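You operate a simulated robot arm through the tools that you are given. There is no shell and no other tool. Be economical: measure what you need, move in short steps, check, and stop when the job is done.

The job below is to be done with a simulated robot arm. You get a single attempt, and the scene is never put back.

Task
Switch the compressor off and park its plug and coupling in their holders.
Fine: the orange mains switch goes off before the plug comes out; hold the orange bleed button till the post shows 0.0 bar before the coupling comes off; push the yellow stopper into the RING MAIN socket; leave the outlet valve closed.

The check looks at the end state, three seconds after you hand in, the way a careful person would. Anything else that was tipped, shoved, dropped, spilled or broken makes it a failure. A push-on lid holds only when it is set on centred and level and pressed home; a screw cap is set on level and turned clockwise until tight.

Robot
A 6-joint arm with a two-finger parallel gripper, fixed in place. Base frame: the origin is at the foot of the arm, x ahead of it, y to its left, z up. Readings come in m, rad, newtons and seconds.
With the tool pointing down near the work surface it reaches from about 0.24 to 0.64 m from the base axis. Its first joint turns from -1.152 to 1.152 rad. Payload 2.7 kg.
The TCP is the grasp point between the finger pads, 0.023 m short of the fingertips. In the tool frame z runs along the fingers and y along their closing line. The gripper opens to 0.094 m. The fingers are 0.038 m wide and 0.01 m thick; the gripper's body (0.054 by 0.096 m) begins 0.039 m behind the TCP.
Orientation is that of the tool frame in the base frame, as a unit quaternion [w, x, y, z]. With the fingers straight down and closing along the base's y, the tool's x points along the base's -x, its y along +y and its z along -z.

Tools
- The arm moves only by the tool nudge_tool. Its argument "targets" is a list of rows, each an object of numbers (a shift or turn left out is 0, a gripper value left out holds the last): "dx", "dy", "dz": the shift along the tool's x, y, z in units of 400 mm (1.0 is 400 mm); "rx", "ry", "rz": the turn, a rotation vector about the tool's x, y, z in units of 180 degrees (1.0 is 180 degrees). In form: [{"dx": .., "dy": .., "dz": .., "rx": .., "ry": .., "rz": ..}, ...]. A call has 1 to 20 rows; each row is the pose to reach, as a shift and turn from the pose commanded when the call began, along the tool's axes at that moment. "fingers" is the finger opening in mm, from 0 to 94, set as the call begins (left out, the last holds). A call with a number of a shift or a turn outside -1 to 1 is refused whole. A row lasts 0.2 s, in which the tool goes at most 0.05 m and 0.15 rad; a call with a longer step from one row to the next is refused whole, and so is a gripper value outside its range. A pose out of reach is approached as far as the arm can. The call stops where the force on the tool passes 90 N (or 10 N more than at its start, if that is more) or the arm is blocked; 0.2 s more then pass. The fingers move at their own pace (about 0.045 m/s each) and stop on an object; they squeeze with about 44 N. The grip force told is the motor's: it shows also when the fingers shut on nothing. Time passes only in rows, and 0.2 s behind the last, so rows that repeat a pose let the fingers close. The reply holds the time, the measured pose of the TCP, the force on the tool along the base axes, the opening and the grip force, in the units named above and with some noise, with the torque about the TCP (base axes, N m) and any sound that the robot's microphone picked up, and new pictures: "pictures" is both (left out), scene, wrist or none.
- Cameras (640 x 400 px; columns grow to the right, rows downward): "scene" is fixed at [0.0511, -0.4259, 1.4013]; the picture's right is [0.91, -0.42, 0.00], its down [-0.24, -0.53, -0.81] and it looks along [0.34, 0.74, -0.58] (base axes); focal length 328 px, centre (320, 200). "wrist" rides on the gripper at [0.086, 0.016, -0.074] in the tool frame; the picture's right is [-0.18, 0.98, 0.00], its down [-0.58, -0.11, -0.81] and it looks along [-0.79, -0.15, 0.59] (tool axes); focal length 243 px, centre (320, 200). There is no depth. A picture from a camera that has moved, and an enlarged one, comes with that camera's place and axes in the base frame and with its lens. The place of the scene camera against the robot may be out by one fixed shift of up to 0.012 m in any direction.
- close_up(camera, box): a new picture of the part [left, top, right, bottom] of that camera's present view, enlarged. No time passes.
- hand_in(): hands the job in; it is judged then, once.

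Go step by step. Nothing tells you positions but the pictures and the camera data: compare them with the known pose of the tool, close in by small moves and look again before you grip or let go. The budget is 120 turns and 200 pictures, counting those below and the enlarged ones. Unless the task says otherwise, let go and move clear before handing in, and close with one line.

The tools are called after "Emit:" as a command line: name --argument value ..., lists and objects as JSON in quotes. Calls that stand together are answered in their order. nudge_tool: Moves the arm, as the interface text tells. Its arguments: {"type":"object","properties":{"targets":{"type":"array","items":{"type":"object","properties":{"dx":{"type":"number"},"dy":{"type":"number"},"dz":{"type":"number"},"rx":{"type":"number"},"ry":{"type":"number"},"rz":{"type":"number"}}}},"fingers":{"type":"number"},"pictures":{"type":"string","enum":["both","scene","wrist","none"]}},"required":["targets"]} The other tools are called the same way: close_up (camera, box) takes an enlarged picture of a part of a camera's view; hand_in () hands the job in.

At the start:

```text
clock: 0.0
ee_pos: [0.3654, 0.0783, 1.0947]
tcp_rot: [0.0, 0.0, 1.0, 0.0]
ft_force: [-0.1, 0.2, 0.2]
moment: [-0.01, -0.01, -0.03]
opening: 0.0939
grip_force: 0.1
```

scene: 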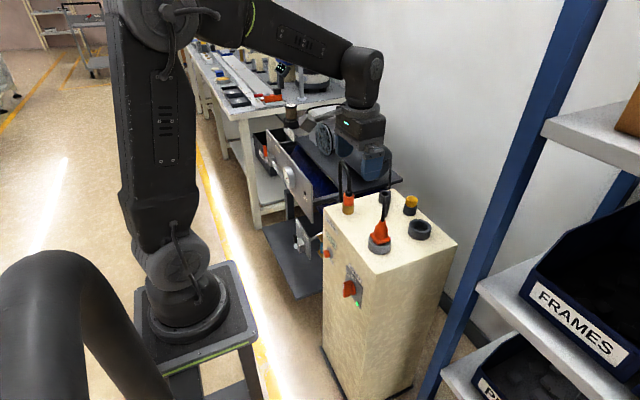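
wrist: 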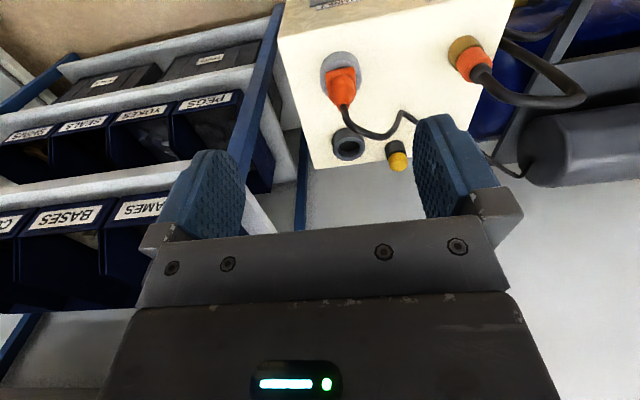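

I see a cream post with a mains plug (orange, angled) in a socket, a coupling, an empty holder, a yellow stopper, and a red/orange switch on the front. I'll look closer before moving.

Emit:
close_up --camera "scene" --box '[310, 170, 470, 320]'

Emit:
close_up --camera "scene" --box '[230, 90, 420, 270]'

Emit:
close_up --camera "wrist" --box '[270, 0, 550, 180]'

```text
2.67 times, centred on (390, 245) of scene
camera zoom: at [0.0511, -0.4259, 1.4013], right [0.91, -0.42, 0.0], down [-0.24, -0.53, -0.81], along [0.34, 0.74, -0.58], focal length 874 px, centre (133, 80)
```

zoom: 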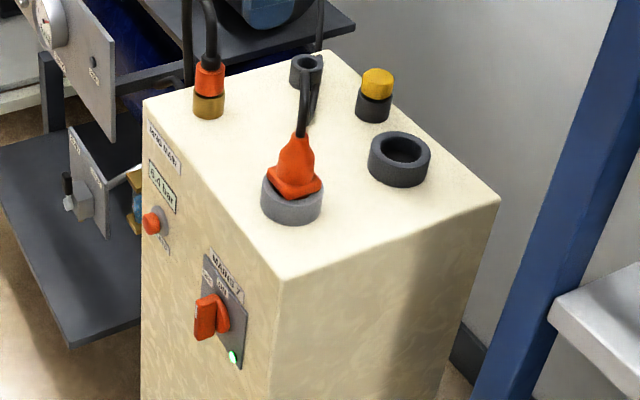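

```text
2.22 times, centred on (325, 180) of scene
camera zoom: at [0.0511, -0.4259, 1.4013], right [0.91, -0.42, 0.0], down [-0.24, -0.53, -0.81], along [0.34, 0.74, -0.58], focal length 728 px, centre (309, 244)
```

zoom: 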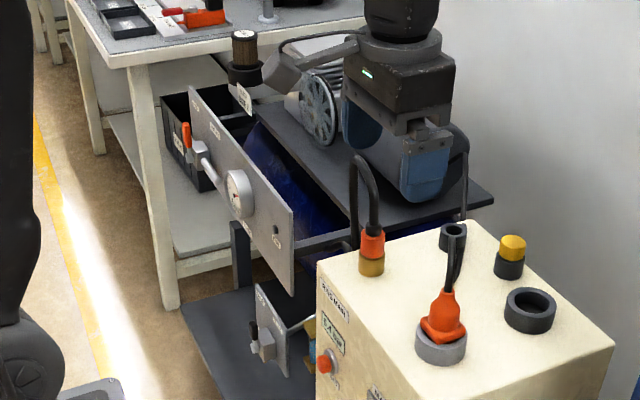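

```text
2.22 times, centred on (410, 90) of wrist
camera zoom: at [0.2769, 0.0944, 1.1669], right [0.18, 0.98, 0.0], down [0.58, -0.11, 0.81], along [0.79, -0.15, -0.59], focal length 539 px, centre (120, 444)
```

zoom: 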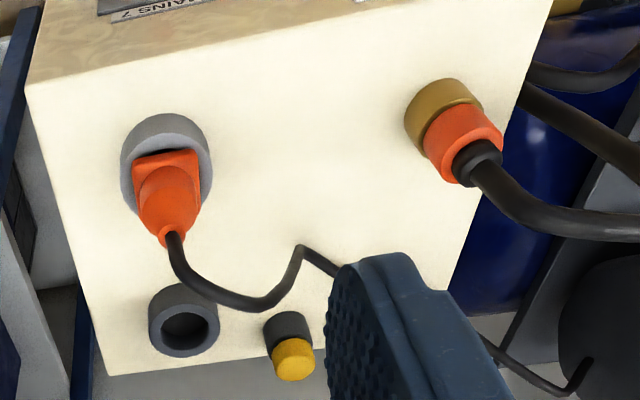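

Emit:
close_up --camera "scene" --box '[318, 220, 382, 320]'

Emit:
close_up --camera "scene" --box '[250, 120, 350, 270]'

Emit:
close_up --camera "scene" --box '[330, 170, 450, 260]'

```text
4.00 times, centred on (350, 270) of scene
camera zoom: at [0.0511, -0.4259, 1.4013], right [0.91, -0.42, 0.0], down [-0.24, -0.53, -0.81], along [0.34, 0.74, -0.58], focal length 1310 px, centre (200, -80)
```

zoom: 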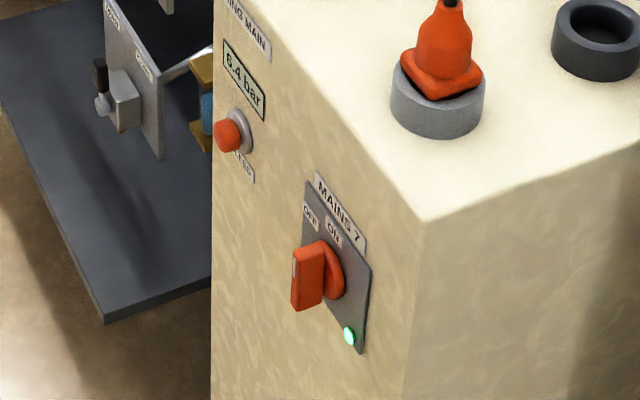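

```text
2.67 times, centred on (300, 195) of scene
camera zoom: at [0.0511, -0.4259, 1.4013], right [0.91, -0.42, 0.0], down [-0.24, -0.53, -0.81], along [0.34, 0.74, -0.58], focal length 874 px, centre (373, 213)
```

zoom: 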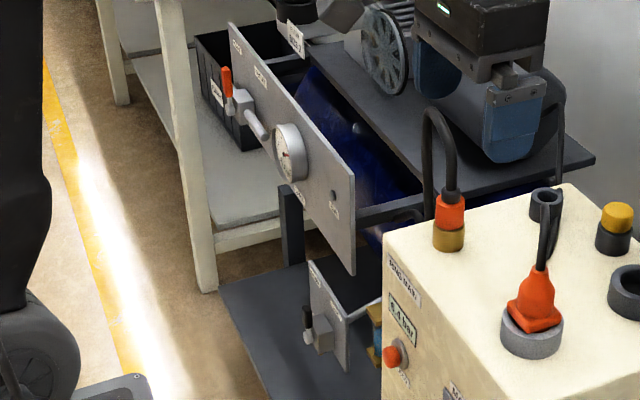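

```text
4.44 times, centred on (390, 215) of scene
camera zoom: at [0.0511, -0.4259, 1.4013], right [0.91, -0.42, 0.0], down [-0.24, -0.53, -0.81], along [0.34, 0.74, -0.58], focal length 1456 px, centre (9, 133)
```

zoom: 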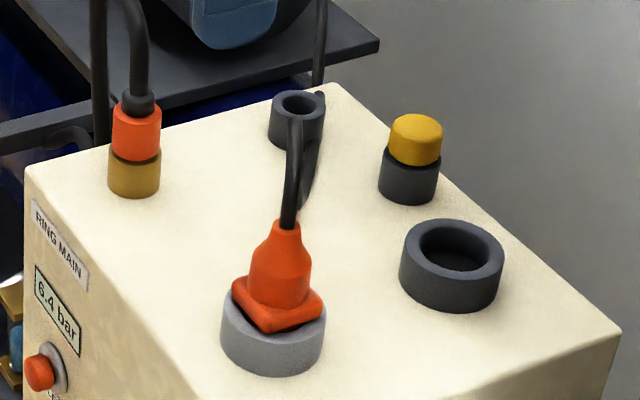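

The post's front face is at about x 0.41 with its top at z 0.77. The knob is near (0.39, 0.10, 0.645) and the bleed button near (0.40, 0.276, 0.62). I'll lower the arm in front of the face to see the panel with the wrist camera.

Emit:
nudge_tool --targets '[{"dx": 0.03, "dy": 0.02, "dz": 0.09}, {"dx": 0.06, "dy": 0.04, "dz": 0.18}, {"dx": 0.09, "dy": 0.06, "dz": 0.27}, {"dx": 0.12, "dy": 0.08, "dz": 0.36}, {"dx": 0.15, "dy": 0.1, "dz": 0.45}, {"dx": 0.18, "dy": 0.12, "dz": 0.54}, {"dx": 0.2, "dy": 0.14, "dz": 0.63}, {"dx": 0.2125, "dy": 0.15, "dz": 0.7}]' --fingers 94

```text
clock: 1.8
ee_pos: [0.2797, 0.1376, 0.8122]
tcp_rot: [-0.001, 0.0, 1.0, 0.0]
ft_force: [0.8, 0.4, 0.1]
moment: [0.04, 0.01, -0.02]
opening: 0.0941
grip_force: 0.0
camera wrist: at [0.1918, 0.1542, 0.8865], right [0.18, 0.98, 0.0], down [0.58, -0.11, 0.81], along [0.79, -0.15, -0.59], focal length 243 px, centre (320, 200)
```

scene: 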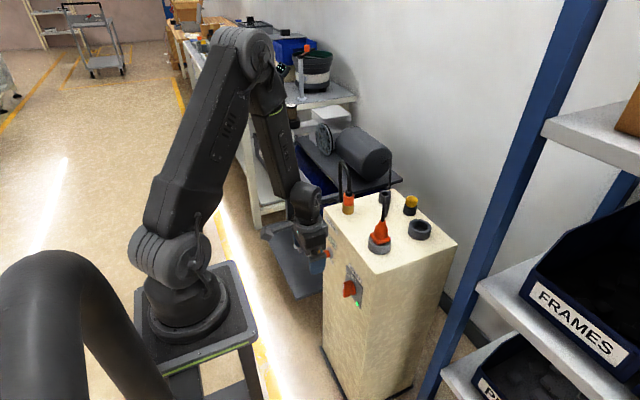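
wrist: 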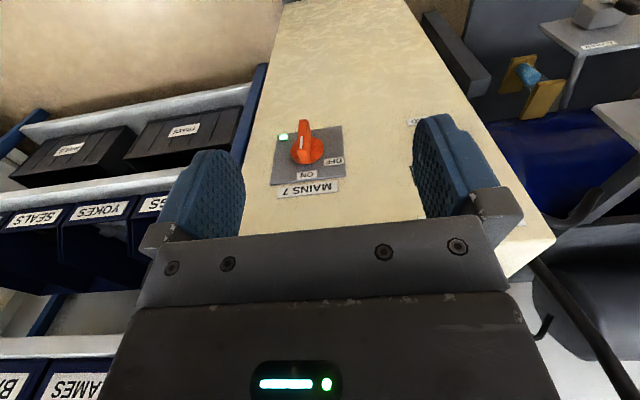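

Emit:
close_up --camera "wrist" --box '[260, 100, 380, 200]'

Emit:
close_up --camera "wrist" --box '[480, 0, 640, 130]'

Emit:
close_up --camera "scene" --box '[240, 110, 420, 250]'

```text
4.00 times, centred on (320, 150) of wrist
camera zoom: at [0.1918, 0.1542, 0.8865], right [0.18, 0.98, 0.0], down [0.58, -0.11, 0.81], along [0.79, -0.15, -0.59], focal length 970 px, centre (320, 400)
```

zoom: 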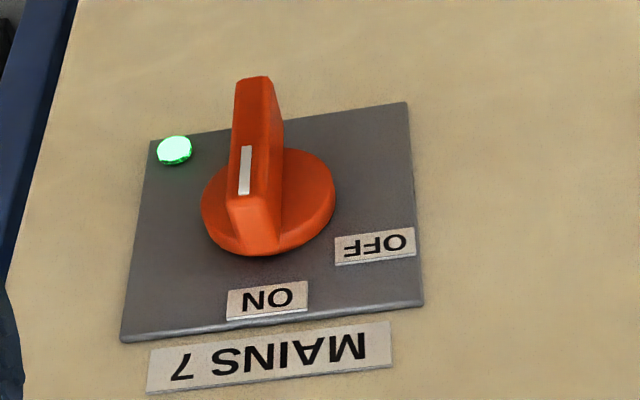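

```text
3.08 times, centred on (560, 65) of wrist
camera zoom: at [0.1918, 0.1542, 0.8865], right [0.18, 0.98, 0.0], down [0.58, -0.11, 0.81], along [0.79, -0.15, -0.59], focal length 746 px, centre (-418, 615)
```

zoom: 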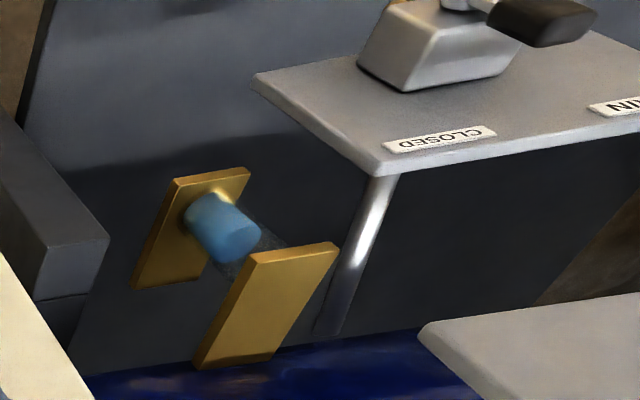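

```text
2.86 times, centred on (330, 180) of scene
camera zoom: at [0.051, -0.4259, 1.4013], right [0.91, -0.42, 0.0], down [-0.24, -0.53, -0.81], along [0.34, 0.74, -0.58], focal length 936 px, centre (291, 257)
```

zoom: 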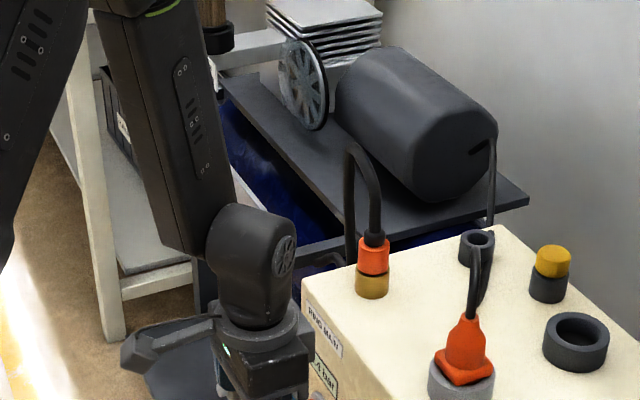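

The switch handle is upright at ON, and OFF is about 60° toward +y. I'll close the fingers, tilt the tool slightly and bring the tips to the -y side of the handle's upper half.

Emit:
nudge_tool --targets '[{"dx": 0, "dy": -0.06, "dz": 0.08, "ry": -0.03}, {"dx": 0, "dy": -0.12, "dz": 0.16, "ry": -0.06}, {"dx": 0, "dy": -0.18, "dz": 0.24, "ry": -0.0833}, {"dx": 0, "dy": -0.2, "dz": 0.32, "ry": -0.0833}, {"dx": 0, "dy": -0.2, "dz": 0.367, "ry": -0.0833}, {"dx": -0.07, "dy": -0.2, "dz": 0.367, "ry": -0.0833}, {"dx": -0.13, "dy": -0.2, "dz": 0.367, "ry": -0.0833}, {"dx": -0.17, "dy": -0.2, "dz": 0.367, "ry": -0.0833}]' --fingers 0

```text
clock: 3.6
ee_pos: [0.3492, 0.0571, 0.666]
tcp_rot: [0.131, 0.0, 0.991, 0.0]
ft_force: [-0.2, 0.0, -0.1]
moment: [0.03, 0.01, 0.01]
opening: 0.0
grip_force: 42.3
out of reach, approached as far as the arm can: row 1, 2
camera wrist: at [0.2457, 0.0744, 0.7145], right [0.18, 0.98, 0.05], down [0.35, -0.11, 0.93], along [0.92, -0.15, -0.37], focal length 243 px, centre (320, 200)
```

scene: 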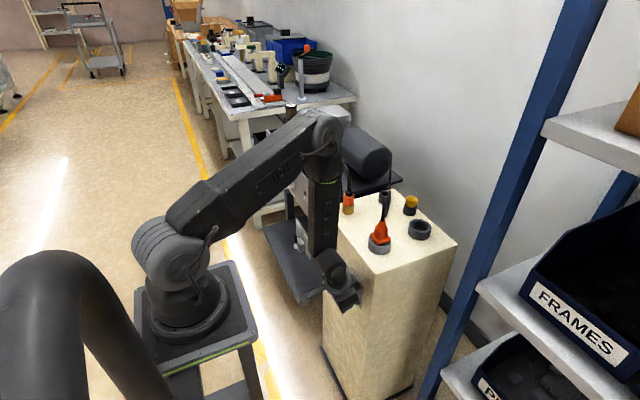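
wrist: 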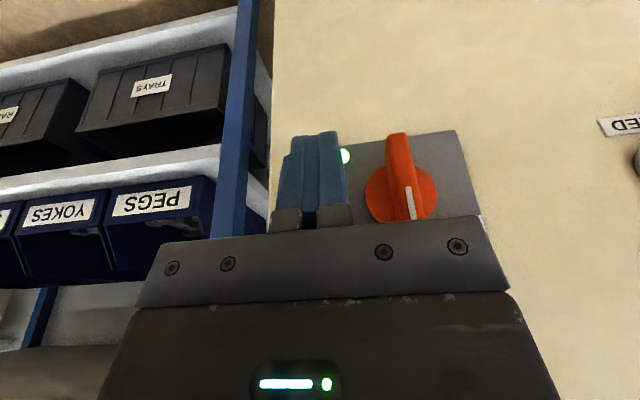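

Emit:
nudge_tool --targets '[{"dx": -0.03, "dz": -0.0147}, {"dx": -0.061, "dz": -0.0147}, {"dx": -0.061, "dz": -0.0147, "dy": 0.03}, {"dx": -0.061, "dz": -0.0147, "dy": 0.06}, {"dx": -0.061, "dz": -0.0147, "dy": 0.08}, {"dx": -0.061, "dz": -0.0147, "dy": 0.1}, {"dx": -0.061, "dz": -0.0147, "dy": 0.115}, {"dx": -0.061, "dz": -0.0147, "dy": 0.13}]' --pictures "wrist"

```text
clock: 4.8
ee_pos: [0.3642, 0.0789, 0.6768]
tcp_rot: [0.126, 0.014, 0.992, -0.006]
ft_force: [-1.4, -0.3, -1.2]
moment: [0.0, 0.07, 0.03]
opening: 0.0
grip_force: 42.7
stopped in row 6: the force on the tool passed its limit at 100 N (the readings are from after the stop); the commanded pose is now the measured one
camera wrist: at [0.2617, 0.0988, 0.7257], right [0.21, 0.98, 0.04], down [0.36, -0.11, 0.93], along [0.91, -0.18, -0.38], focal length 243 px, centre (320, 200)
```

wrist: 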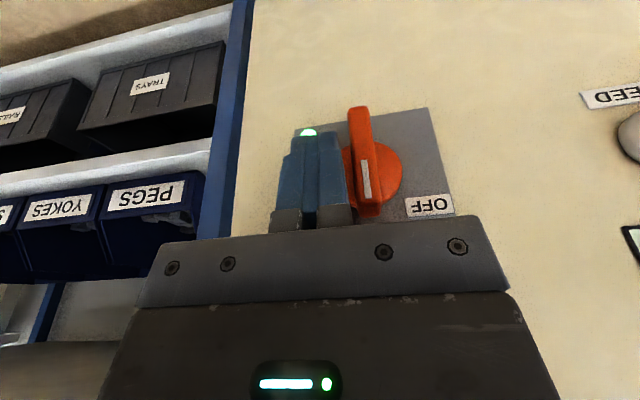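

Emit:
close_up --camera "wrist" --box '[270, 90, 470, 230]'

Emit:
close_up --camera "scene" --box '[310, 230, 390, 320]'

```text
2.86 times, centred on (370, 160) of wrist
camera zoom: at [0.2617, 0.0988, 0.7257], right [0.21, 0.98, 0.04], down [0.36, -0.11, 0.93], along [0.91, -0.18, -0.38], focal length 693 px, centre (177, 314)
```

zoom: 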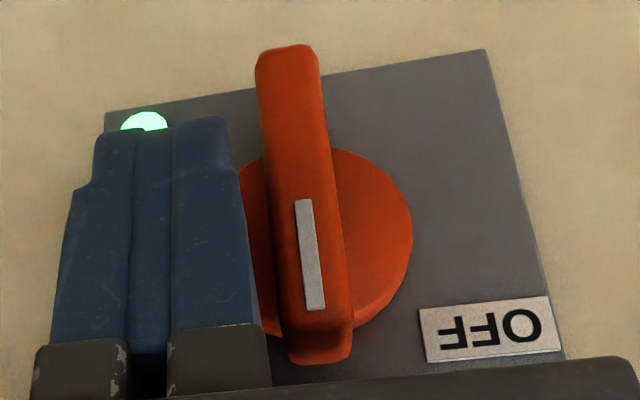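

```text
4.44 times, centred on (350, 275) of scene
camera zoom: at [0.0511, -0.4258, 1.4013], right [0.91, -0.42, 0.0], down [-0.24, -0.53, -0.81], along [0.34, 0.74, -0.58], focal length 1456 px, centre (187, -133)
```

zoom: 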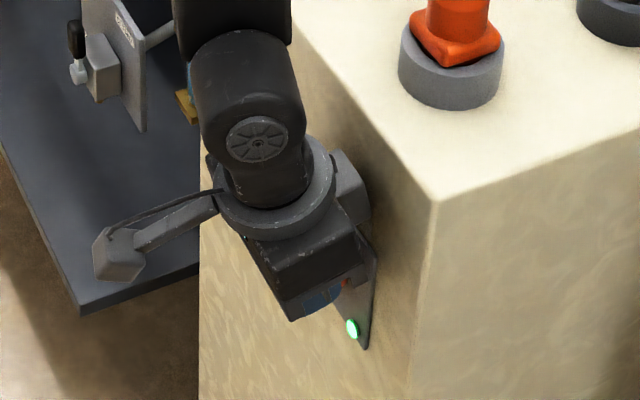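

The fingertip caught the knob's disc. I'll back out a little, go higher, and push only on the protruding bar.

Emit:
nudge_tool --targets '[{"dy": -0.04}, {"dx": 0.009, "dz": -0.036, "dy": -0.04, "rx": -0.0049, "rz": -0.0084}, {"dx": 0.009, "dz": -0.036, "dy": 0.0, "rx": -0.0049, "rz": -0.0084}, {"dx": 0.009, "dz": -0.036, "dy": 0.02, "rx": -0.0049, "rz": -0.0084}, {"dx": 0.009, "dz": -0.036, "dy": 0.035, "rx": -0.0049, "rz": -0.0084}, {"dx": 0.009, "dz": -0.036, "dy": 0.05, "rx": -0.0049, "rz": -0.0084}]' --pictures "wrist"

```text
clock: 6.2
ee_pos: [0.3573, 0.1, 0.6883]
tcp_rot: [0.125, -0.001, 0.992, 0.0]
ft_force: [0.5, -1.1, -0.3]
moment: [0.03, -0.01, 0.01]
opening: 0.0002
grip_force: 41.8
camera wrist: at [0.2546, 0.116, 0.7375], right [0.18, 0.98, 0.05], down [0.36, -0.11, 0.93], along [0.91, -0.15, -0.38], focal length 243 px, centre (320, 200)
```

wrist: 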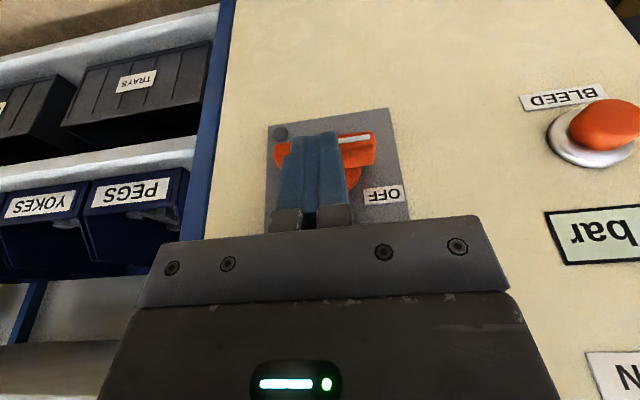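

The lamp is out, so the switch has turned. I'll retract and slide toward the bleed button, looking at both.

Emit:
nudge_tool --targets '[{"dx": 0.097, "dz": -0.025}, {"dx": 0.097, "dz": -0.025, "dy": 0.1}, {"dx": 0.097, "dz": -0.025, "dy": 0.2}]' --pictures "wrist"

Emit:
close_up --camera "wrist" --box '[100, 60, 420, 260]'

Emit:
close_up --camera "scene" --box '[310, 220, 390, 320]'

```text
clock: 7.0
ee_pos: [0.3191, 0.1785, 0.691]
tcp_rot: [0.126, 0.0, 0.992, -0.001]
ft_force: [0.7, -0.2, 0.1]
moment: [0.02, 0.0, -0.03]
opening: 0.0001
grip_force: 42.8
camera wrist: at [0.2153, 0.1948, 0.7401], right [0.18, 0.98, 0.05], down [0.36, -0.11, 0.93], along [0.92, -0.15, -0.38], focal length 243 px, centre (320, 200)
```

wrist: 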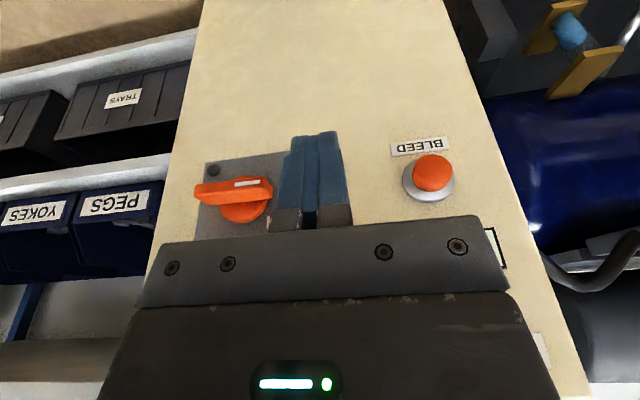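

```text
2.00 times, centred on (260, 160) of wrist
camera zoom: at [0.2153, 0.1948, 0.7401], right [0.18, 0.98, 0.05], down [0.36, -0.11, 0.93], along [0.92, -0.15, -0.38], focal length 485 px, centre (440, 280)
```

zoom: 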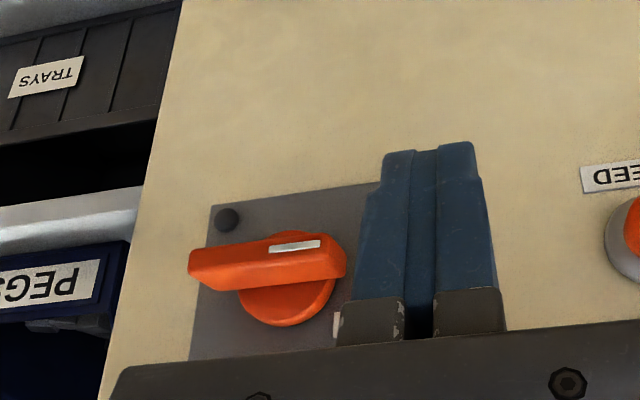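

```text
4.00 times, centred on (350, 270) of scene
camera zoom: at [0.051, -0.4259, 1.4014], right [0.91, -0.42, 0.0], down [-0.24, -0.53, -0.81], along [0.34, 0.74, -0.58], focal length 1310 px, centre (200, -80)
```

zoom: 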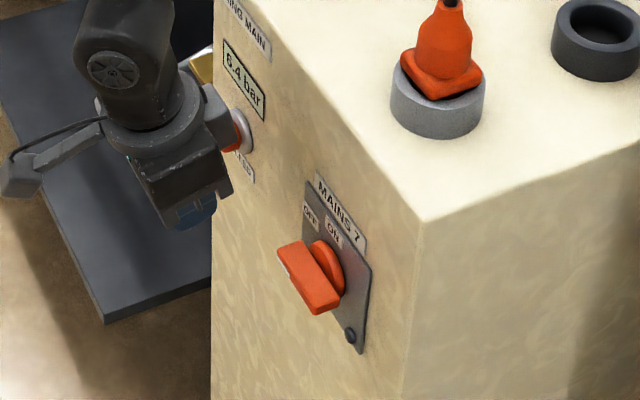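

The switch is off, with the handle turned to OFF and the lamp out. Next I align the closed fingertips in front of the bleed button at about (0.385, 0.248, 0.658) and approach.

Emit:
nudge_tool --targets '[{"dy": 0.1, "dz": 0.04, "dx": 0.01}, {"dy": 0.174, "dx": 0.01, "dz": 0.04}, {"dy": 0.174, "dx": -0.03, "dz": 0.05}, {"dy": 0.174, "dx": -0.065, "dz": 0.058}, {"dy": 0.174, "dx": -0.075, "dz": 0.0605}, {"dy": 0.174, "dx": -0.085, "dz": 0.063}, {"dy": 0.174, "dx": -0.094, "dz": 0.0655}]'

Emit:
close_up --camera "scene" --box '[310, 200, 390, 300]'

```text
clock: 8.6
ee_pos: [0.3598, 0.2481, 0.6725]
tcp_rot: [0.126, 0.0, 0.992, -0.001]
ft_force: [-2.5, -0.8, 0.8]
moment: [-0.03, 0.03, -0.03]
opening: 0.0001
grip_force: 42.5
heard: click
camera wrist: at [0.2572, 0.265, 0.7223], right [0.18, 0.98, 0.04], down [0.36, -0.11, 0.93], along [0.91, -0.15, -0.38], focal length 243 px, centre (320, 200)
```

scene: 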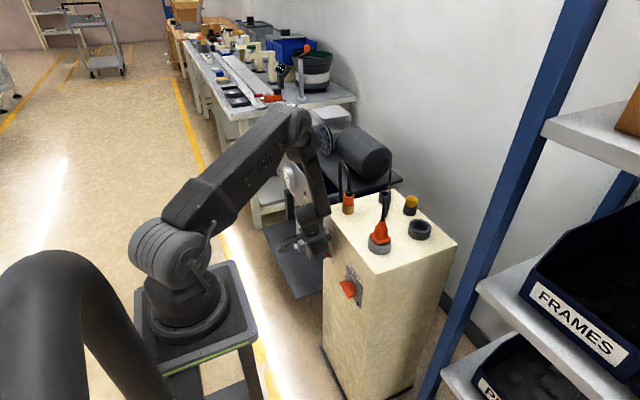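
wrist: 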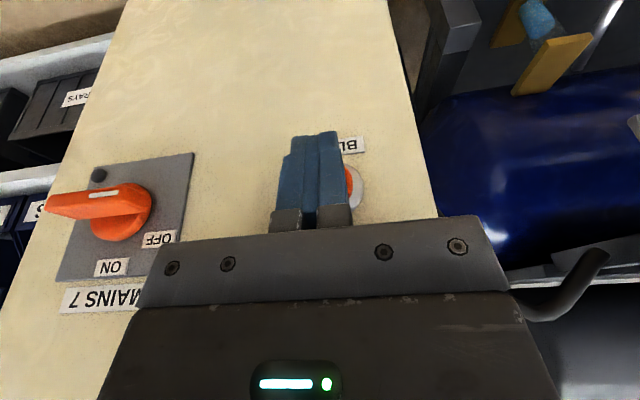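

```text
4.00 times, centred on (350, 250) of scene
camera zoom: at [0.051, -0.4259, 1.4013], right [0.91, -0.42, 0.0], down [-0.24, -0.53, -0.81], along [0.34, 0.74, -0.58], focal length 1310 px, centre (200, 0)
```

zoom: 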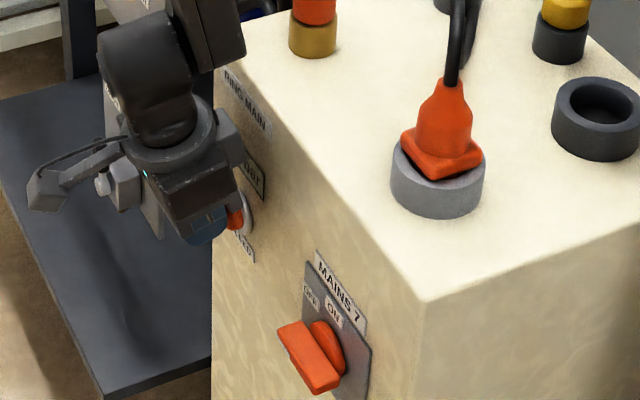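

Emit:
nudge_tool --targets '[{"dx": 0.02, "dz": -0.005}, {"dx": 0.02, "dz": -0.005, "dy": 0.018}, {"dx": 0.0, "dy": 0.018}, {"dx": -0.008, "dz": 0.002, "dy": 0.018}, {"dx": -0.014, "dz": 0.0036, "dy": 0.018}, {"dx": -0.014, "dz": 0.0036, "dy": 0.018}]' --pictures "none"

Emit:
close_up --camera "scene" --box '[320, 200, 370, 270]'

```text
clock: 10.0
ee_pos: [0.3647, 0.2544, 0.6733]
tcp_rot: [0.124, -0.001, 0.992, -0.001]
ft_force: [-25.2, 7.8, -5.4]
moment: [-0.01, 0.42, 0.15]
opening: 0.0
grip_force: 42.6
heard: click
```

```text
5.71 times, centred on (345, 235) of scene
camera zoom: at [0.0507, -0.4257, 1.4014], right [0.91, -0.42, 0.0], down [-0.24, -0.53, -0.81], along [0.34, 0.74, -0.58], focal length 1872 px, centre (177, 0)
```

zoom: 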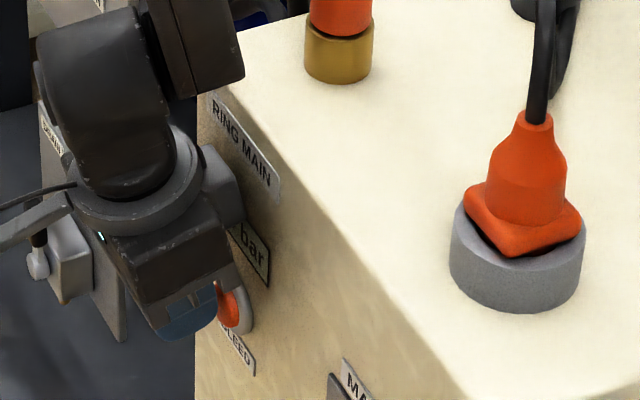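

The button is pressed (25 N against it). I'll hold it a few seconds and listen.

Emit:
nudge_tool --targets '[{"dx": -0.002}, {"dx": -0.002}, {"dx": -0.002}, {"dx": -0.002}, {"dx": -0.002}, {"dx": -0.002}, {"dx": -0.002}, {"dx": -0.002}, {"dx": -0.002}, {"dx": -0.002}, {"dx": -0.002}, {"dx": -0.002}, {"dx": -0.002}, {"dx": -0.002}, {"dx": -0.002}, {"dx": -0.002}, {"dx": -0.002}, {"dx": -0.002}, {"dx": -0.002}, {"dx": -0.002}]' --pictures "none"

Emit:
nudge_tool --targets '[{"dx": -0.0}, {"dx": -0.0}, {"dx": -0.0}, {"dx": -0.0}, {"dx": -0.0}, {"dx": -0.0}, {"dx": -0.0}, {"dx": -0.0}, {"dx": -0.0}, {"dx": -0.0}, {"dx": -0.0}, {"dx": -0.0}, {"dx": -0.0}, {"dx": -0.0}, {"dx": -0.0}, {"dx": -0.0}, {"dx": -0.0}, {"dx": -0.0}, {"dx": -0.0}, {"dx": -0.0}]' --pictures "wrist"

```text
clock: 14.2
ee_pos: [0.3647, 0.2543, 0.6726]
tcp_rot: [0.124, -0.001, 0.992, -0.002]
ft_force: [-35.6, 11.5, -4.4]
moment: [-0.25, -0.22, 0.14]
opening: 0.0
grip_force: 42.7
```

```text
clock: 18.4
ee_pos: [0.3649, 0.2544, 0.6727]
tcp_rot: [0.122, 0.0, 0.992, -0.003]
ft_force: [-36.6, 9.6, -1.5]
moment: [-0.19, -0.33, 0.06]
opening: 0.0
grip_force: 42.5
camera wrist: at [0.2617, 0.2712, 0.7225], right [0.18, 0.98, 0.04], down [0.37, -0.1, 0.92], along [0.91, -0.15, -0.38], focal length 243 px, centre (320, 200)
```

wrist: 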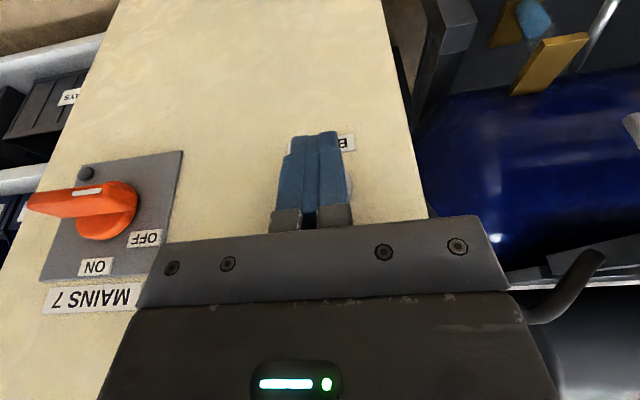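

Emit:
nudge_tool --targets '[{"dx": 0.06, "dz": -0.015}, {"dx": 0.12, "dz": -0.03, "dy": 0.05}]' --pictures "none"

Emit:
close_up --camera "scene" --box '[320, 200, 370, 270]'

```text
clock: 19.0
ee_pos: [0.3236, 0.276, 0.6714]
tcp_rot: [0.127, 0.001, 0.992, 0.002]
ft_force: [-0.2, -0.1, 0.5]
moment: [0.0, 0.02, 0.0]
opening: 0.0001
grip_force: 42.8
```

```text
5.71 times, centred on (345, 235) of scene
camera zoom: at [0.051, -0.4259, 1.4013], right [0.91, -0.42, 0.0], down [-0.24, -0.53, -0.81], along [0.34, 0.74, -0.58], focal length 1872 px, centre (177, 0)
```

zoom: 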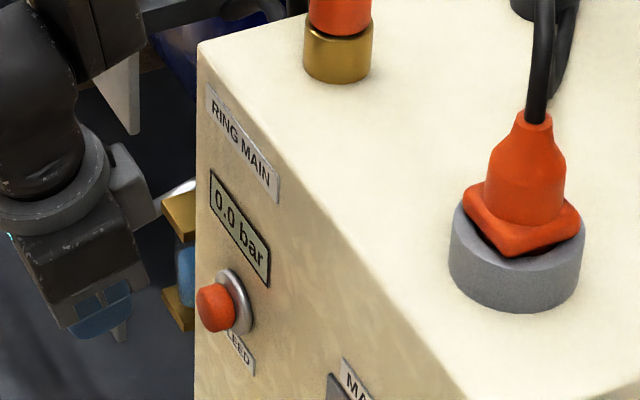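

The display reads 0.0 bar. Now I rise clear of the post, level the tool and look at the plug from above.

Emit:
nudge_tool --targets '[{"dx": -0.025, "dz": -0.097}, {"dx": -0.05, "dz": -0.194}, {"dx": -0.075, "dz": -0.29}, {"dx": -0.1, "dz": -0.387}, {"dx": -0.125, "dz": -0.484}, {"dx": -0.151, "dz": -0.58, "dy": -0.05, "ry": 0.03}, {"dx": -0.176, "dz": -0.65, "dy": -0.13, "ry": 0.06}, {"dx": -0.176, "dz": -0.678, "dy": -0.22, "ry": 0.0808}, {"dx": -0.176, "dz": -0.678, "dy": -0.31, "ry": 0.0808}, {"dx": -0.176, "dz": -0.678, "dy": -0.4, "ry": 0.0808}]' --fingers 94

Emit:
close_up --camera "wrist" --box '[230, 0, 550, 200]'

```text
clock: 21.2
ee_pos: [0.2986, 0.1071, 0.8992]
tcp_rot: [0.037, -0.001, 0.998, -0.058]
ft_force: [-0.2, 0.3, 0.2]
moment: [-0.03, -0.02, 0.0]
opening: 0.0941
grip_force: 0.1
out of reach, approached as far as the arm can: row 6, 7, 8, 9, 10
camera wrist: at [0.2063, 0.1326, 0.9639], right [0.19, 0.98, -0.1], down [0.52, -0.01, 0.85], along [0.83, -0.21, -0.51], focal length 243 px, centre (320, 200)
```

scene: 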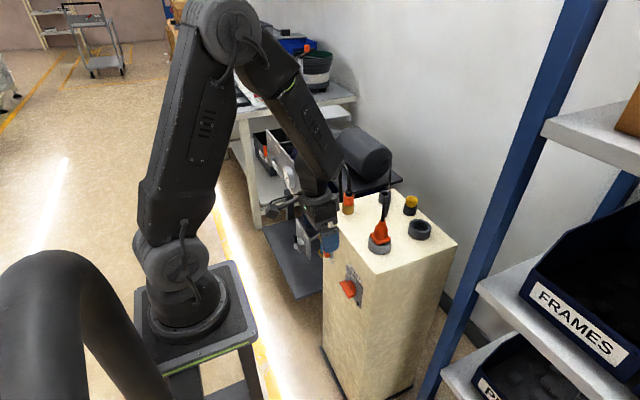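
wrist: 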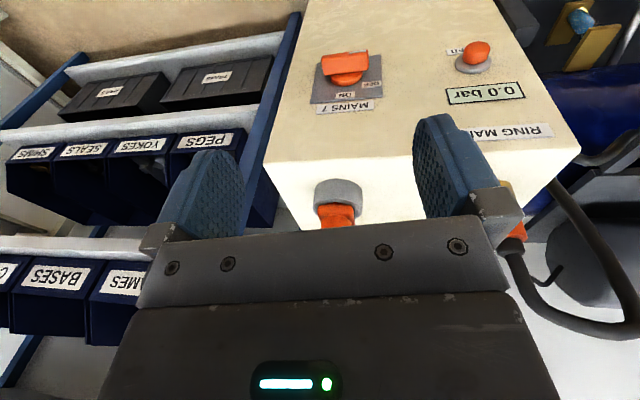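

```text
2.00 times, centred on (390, 100) of wrist
camera zoom: at [0.2063, 0.1326, 0.9639], right [0.19, 0.98, -0.1], down [0.52, -0.01, 0.85], along [0.83, -0.21, -0.51], focal length 485 px, centre (180, 400)
```

zoom: 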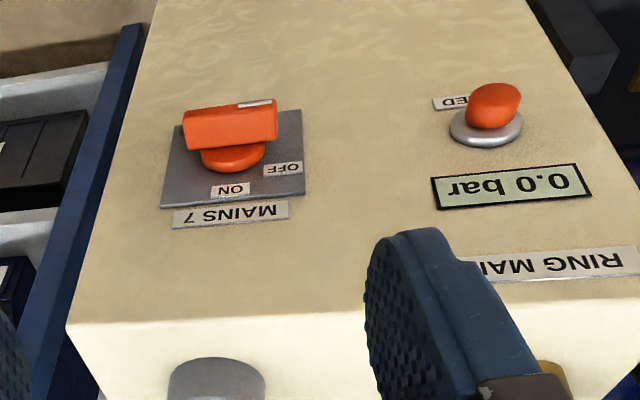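

Emit:
nudge_tool --targets '[{"dx": -0.08, "dz": -0.05}, {"dx": -0.16, "dz": -0.1}, {"dx": -0.16, "dz": -0.1}]'

```text
clock: 22.0
ee_pos: [0.3522, 0.1128, 0.9309]
tcp_rot: [0.048, 0.0, 0.996, -0.077]
ft_force: [0.2, 0.0, 0.0]
moment: [0.03, -0.02, -0.04]
opening: 0.094
grip_force: 0.0
out of reach, approached as far as the arm can: row 1, 2, 3
camera wrist: at [0.2584, 0.1415, 0.9948], right [0.19, 0.97, -0.13], down [0.5, 0.02, 0.87], along [0.84, -0.23, -0.48], focal length 243 px, centre (320, 200)
```

scene: 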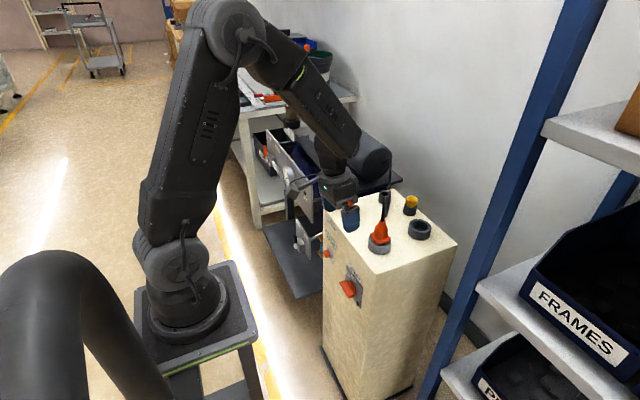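
wrist: 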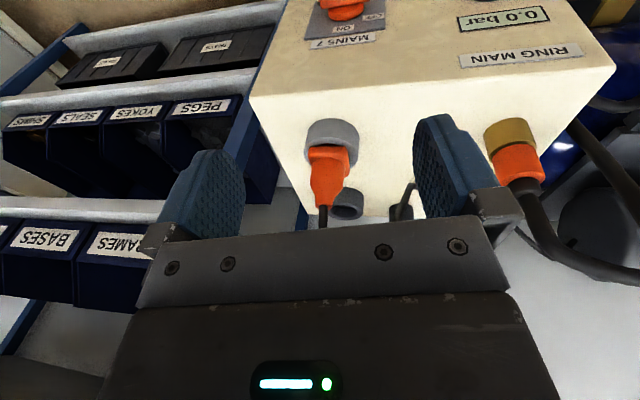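

Emit:
nudge_tool --targets '[{"dx": -0.05, "dz": -0.05}, {"dx": -0.1, "dz": -0.1, "rx": -0.025, "ry": 0.015}, {"dx": -0.12, "dz": -0.13, "rx": -0.049, "ry": 0.0306}, {"dx": -0.12, "dz": -0.13, "rx": -0.049, "ry": 0.0306}]'

Emit:
close_up --camera "wrist" --box '[230, 0, 550, 200]'

```text
clock: 23.0
ee_pos: [0.3632, 0.1152, 0.9393]
tcp_rot: [0.049, 0.0, 0.996, -0.08]
ft_force: [0.0, 0.1, -0.9]
moment: [0.03, 0.0, 0.01]
opening: 0.0942
grip_force: 0.1
out of reach, approached as far as the arm can: row 1, 2, 3, 4
camera wrist: at [0.2697, 0.1428, 1.0004], right [0.19, 0.97, -0.14], down [0.5, 0.02, 0.87], along [0.85, -0.23, -0.48], focal length 243 px, centre (320, 200)
```

scene: 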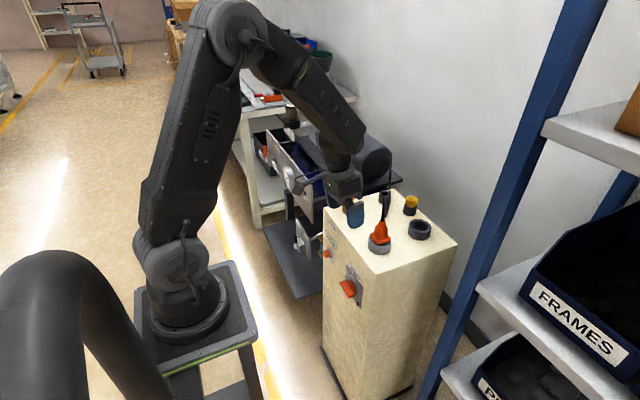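
wrist: 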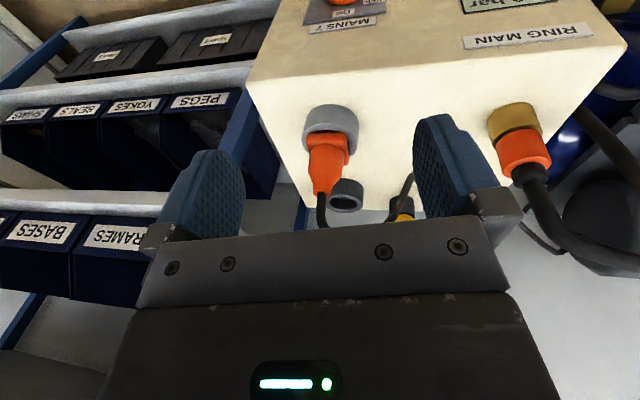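

```text
2.00 times, centred on (390, 100) of wrist
camera zoom: at [0.2697, 0.1428, 1.0004], right [0.19, 0.97, -0.14], down [0.5, 0.02, 0.87], along [0.85, -0.23, -0.48], focal length 485 px, centre (180, 400)
```

zoom: 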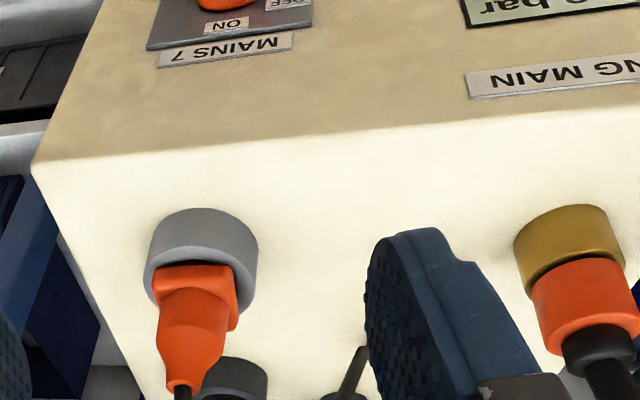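

The arm seems to be trailing near a joint limit, so I'll try straightening the orientation in place, slowly.

Emit:
nudge_tool --targets '[{"rx": -0.0125, "ry": 0.008}, {"rx": -0.025, "ry": 0.016}, {"rx": -0.037, "ry": 0.024}, {"rx": -0.05, "ry": 0.031}, {"rx": -0.05, "ry": 0.031}, {"rx": -0.05, "ry": 0.031}]' --pictures "none"

```text
clock: 24.4
ee_pos: [0.3635, 0.1141, 0.9393]
tcp_rot: [0.049, 0.001, 0.996, -0.08]
ft_force: [-0.2, 0.6, 0.0]
moment: [0.0, 0.0, 0.05]
opening: 0.0937
grip_force: 0.1
out of reach, approached as far as the arm can: row 2, 3, 4, 5, 6
```

I think the wrist has wound up around the forearm axis, leaving a wrist joint at its limit. I'll unwind it in free air by looping the tool direction around the forearm.

Emit:
nudge_tool --targets '[{"rx": 0.0128, "ry": -0.0356}, {"rx": 0.0267, "ry": -0.08}, {"rx": 0.0211, "ry": -0.119}, {"rx": 0.0156, "ry": -0.163}, {"rx": -0.0067, "ry": -0.202}, {"rx": -0.0344, "ry": -0.2356}, {"rx": -0.0344, "ry": -0.2356}]' --pictures "scene"

```text
clock: 26.0
ee_pos: [0.3646, 0.1154, 0.9385]
tcp_rot: [0.407, -0.032, 0.913, -0.021]
ft_force: [0.6, 0.0, -0.4]
moment: [0.02, -0.02, -0.05]
opening: 0.094
grip_force: 0.0
```

scene: 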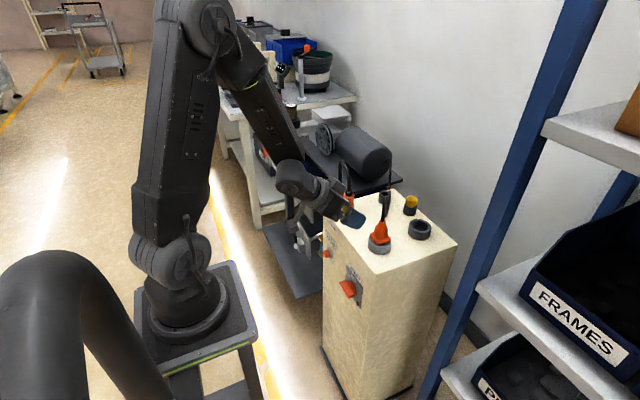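

The unwinding direction works. I'll continue round the other side and back to vertical.

Emit:
nudge_tool --targets '[{"rx": -0.0361, "ry": -0.0056, "rz": 0.0178}, {"rx": -0.0694, "ry": 0.0, "rz": 0.0344}, {"rx": -0.1028, "ry": 0.0111, "rz": 0.0511}, {"rx": -0.1361, "ry": 0.0278, "rz": 0.0678}, {"rx": -0.1639, "ry": 0.05, "rz": 0.08}, {"rx": -0.1806, "ry": 0.0833, "rz": 0.0878}, {"rx": -0.1833, "ry": 0.1222, "rz": 0.0889}, {"rx": -0.1694, "ry": 0.1583, "rz": 0.0839}, {"rx": -0.1444, "ry": 0.1889, "rz": 0.0739}, {"rx": -0.1139, "ry": 0.2167, "rz": 0.0611}, {"rx": -0.0806, "ry": 0.2361, "rz": 0.0483}, {"rx": -0.0472, "ry": 0.2528, "rz": 0.035}, {"rx": -0.0139, "ry": 0.2667, "rz": 0.0211}, {"rx": -0.0139, "ry": 0.2667, "rz": 0.0211}]' --pictures "scene"

```text
clock: 29.0
ee_pos: [0.3649, 0.1144, 0.9376]
tcp_rot: [0.03, -0.002, 0.996, 0.084]
ft_force: [-0.4, -0.7, -0.6]
moment: [0.01, 0.0, 0.02]
opening: 0.0941
grip_force: 0.1
out of reach, approached as far as the arm can: row 12, 13, 14
```

scene: 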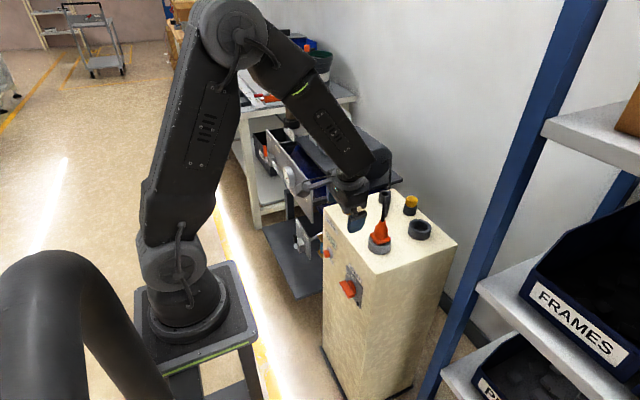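

The wrist is in the flipped branch (limited on both sides). I'll go to y≈0 and tilt far forward in the arm's own plane, then tilt back strictly in that plane to get the original wrist branch.

Emit:
nudge_tool --targets '[{"rx": -0.03, "ry": -0.0256, "rz": -0.001, "dy": -0.035, "dz": -0.006}, {"rx": -0.0522, "ry": -0.0644, "rz": -0.004, "dy": -0.07, "dz": -0.012}, {"rx": -0.0578, "ry": -0.1033, "rz": -0.007, "dy": -0.105, "dz": -0.018}, {"rx": -0.0494, "ry": -0.1422, "rz": -0.0106, "dy": -0.14, "dz": -0.024}, {"rx": -0.03, "ry": -0.1811, "rz": -0.0144, "dy": -0.175, "dz": -0.03}, {"rx": -0.0022, "ry": -0.2144, "rz": -0.0178, "dy": -0.21, "dz": -0.036}, {"rx": 0.0256, "ry": -0.2394, "rz": -0.0206, "dy": -0.245, "dz": -0.042}, {"rx": 0.0533, "ry": -0.2589, "rz": -0.0233, "dy": -0.282, "dz": -0.048}, {"rx": 0.0533, "ry": -0.2589, "rz": -0.0233, "dy": -0.282, "dz": -0.048}]' --pictures "none"

```text
clock: 31.0
ee_pos: [0.3666, 0.0011, 0.9386]
tcp_rot: [0.425, -0.003, 0.905, -0.004]
ft_force: [-0.1, 0.1, 0.3]
moment: [0.02, -0.01, -0.01]
opening: 0.0938
grip_force: 0.0
```

Emit:
nudge_tool --targets '[{"rx": -0.0026, "ry": 0.02, "rz": 0.002, "dy": -0.003}, {"rx": -0.0026, "ry": 0.04, "rz": 0.002, "dy": -0.003}, {"rx": -0.0026, "ry": 0.06, "rz": 0.002, "dy": -0.003}, {"rx": -0.0026, "ry": 0.08, "rz": 0.002, "dy": -0.003}, {"rx": -0.0026, "ry": 0.1, "rz": 0.002, "dy": -0.003}, {"rx": -0.0026, "ry": 0.12, "rz": 0.002, "dy": -0.003}, {"rx": -0.0026, "ry": 0.14, "rz": 0.002, "dy": -0.003}, {"rx": -0.0026, "ry": 0.16, "rz": 0.002, "dy": -0.003}, {"rx": -0.0026, "ry": 0.18, "rz": 0.002, "dy": -0.003}, {"rx": -0.0026, "ry": 0.2, "rz": 0.002, "dy": -0.003}, {"rx": -0.0026, "ry": 0.22, "rz": 0.002, "dy": -0.003}, {"rx": -0.0026, "ry": 0.24, "rz": 0.002, "dy": -0.003}, {"rx": -0.0026, "ry": 0.26, "rz": 0.002, "dy": -0.003}, {"rx": -0.0026, "ry": 0.2795, "rz": 0.002, "dy": -0.003}]' --pictures "wrist"

Emit:
close_up --camera "wrist" --box '[300, 0, 620, 200]'

```text
clock: 34.0
ee_pos: [0.3651, -0.0003, 0.9402]
tcp_rot: [-0.002, 0.002, 1.0, 0.0]
ft_force: [-0.1, -0.2, 0.7]
moment: [-0.01, -0.01, -0.02]
opening: 0.0939
grip_force: 0.0
out of reach, approached as far as the arm can: row 5, 6, 7
camera wrist: at [0.2771, 0.0165, 1.0127], right [0.19, 0.98, 0.0], down [0.58, -0.11, 0.81], along [0.79, -0.15, -0.59], focal length 243 px, centre (320, 200)
```

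wrist: 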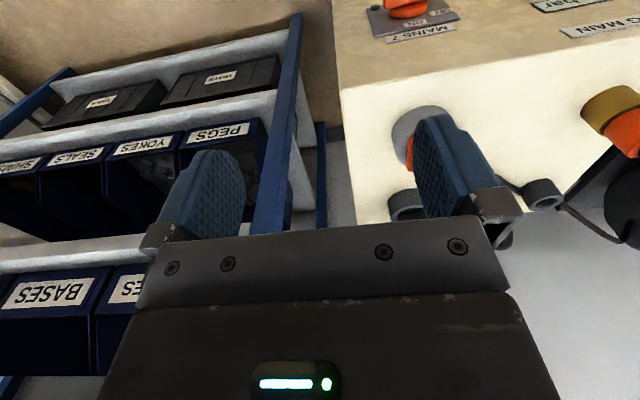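

```text
2.00 times, centred on (460, 100) of wrist
camera zoom: at [0.2771, 0.0165, 1.0127], right [0.19, 0.98, 0.0], down [0.58, -0.11, 0.81], along [0.79, -0.15, -0.59], focal length 485 px, centre (40, 400)
```

zoom: 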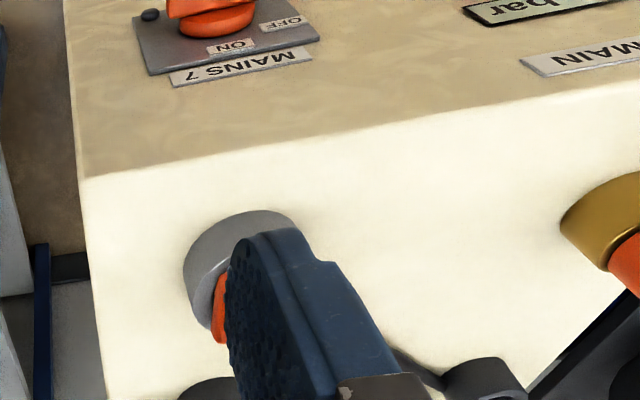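

The wrist is back in its original branch and level. Now I move to a vantage over the post's top to measure plug, holders, coupling and stopper.

Emit:
nudge_tool --targets '[{"dy": 0.09, "dz": -0.06}, {"dy": 0.18, "dz": -0.12}, {"dy": 0.27, "dz": -0.18, "dx": -0.0375}, {"dy": 0.36, "dz": -0.225, "dx": -0.0375}, {"dy": 0.36, "dz": -0.225, "dx": -0.0375}]'

Emit:
close_up --camera "wrist" --box '[230, 0, 550, 200]'

Emit:
close_up --camera "scene" --box '[330, 170, 450, 260]'

```text
clock: 35.2
ee_pos: [0.3814, 0.1397, 1.0292]
tcp_rot: [0.0, 0.002, 1.0, 0.0]
ft_force: [0.2, -0.5, -0.3]
moment: [-0.01, -0.04, -0.01]
opening: 0.0939
grip_force: 0.0
camera wrist: at [0.2932, 0.159, 1.1026], right [0.19, 0.98, 0.0], down [0.58, -0.11, 0.81], along [0.79, -0.15, -0.59], focal length 243 px, centre (320, 200)
```

scene: 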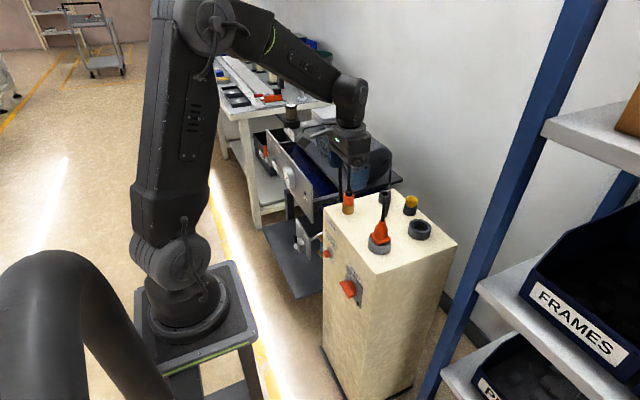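
wrist: 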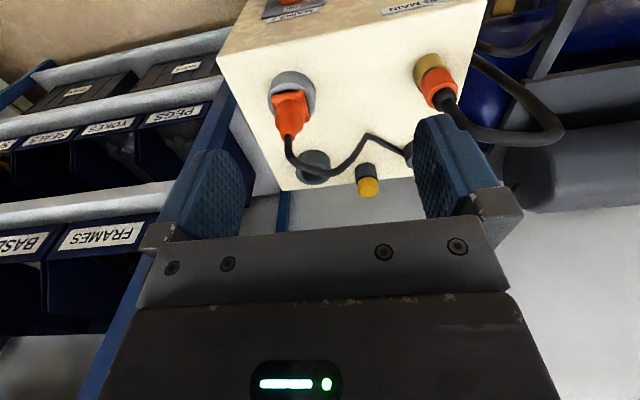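

```text
2.00 times, centred on (390, 100) of wrist
camera zoom: at [0.2932, 0.159, 1.1026], right [0.19, 0.98, 0.0], down [0.58, -0.11, 0.81], along [0.79, -0.15, -0.59], focal length 485 px, centre (180, 400)
```

zoom: 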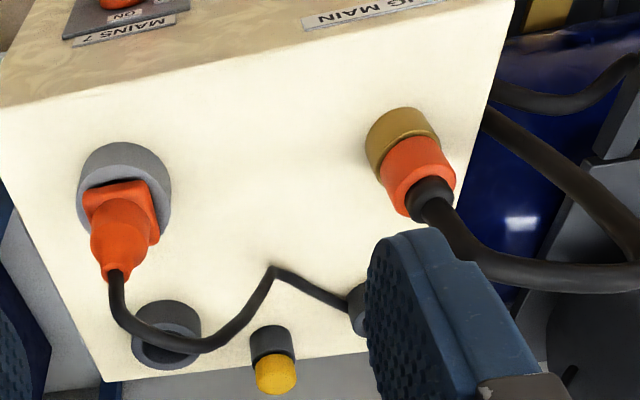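

```text
4.44 times, centred on (390, 215) of scene
camera zoom: at [0.0511, -0.4258, 1.4013], right [0.91, -0.42, 0.0], down [-0.24, -0.53, -0.81], along [0.34, 0.74, -0.58], focal length 1456 px, centre (9, 133)
```

zoom: 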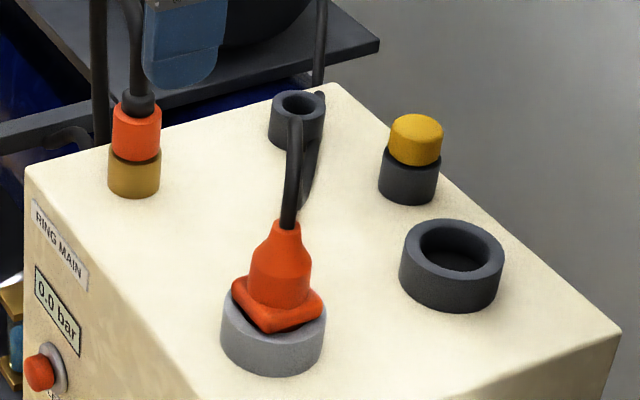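

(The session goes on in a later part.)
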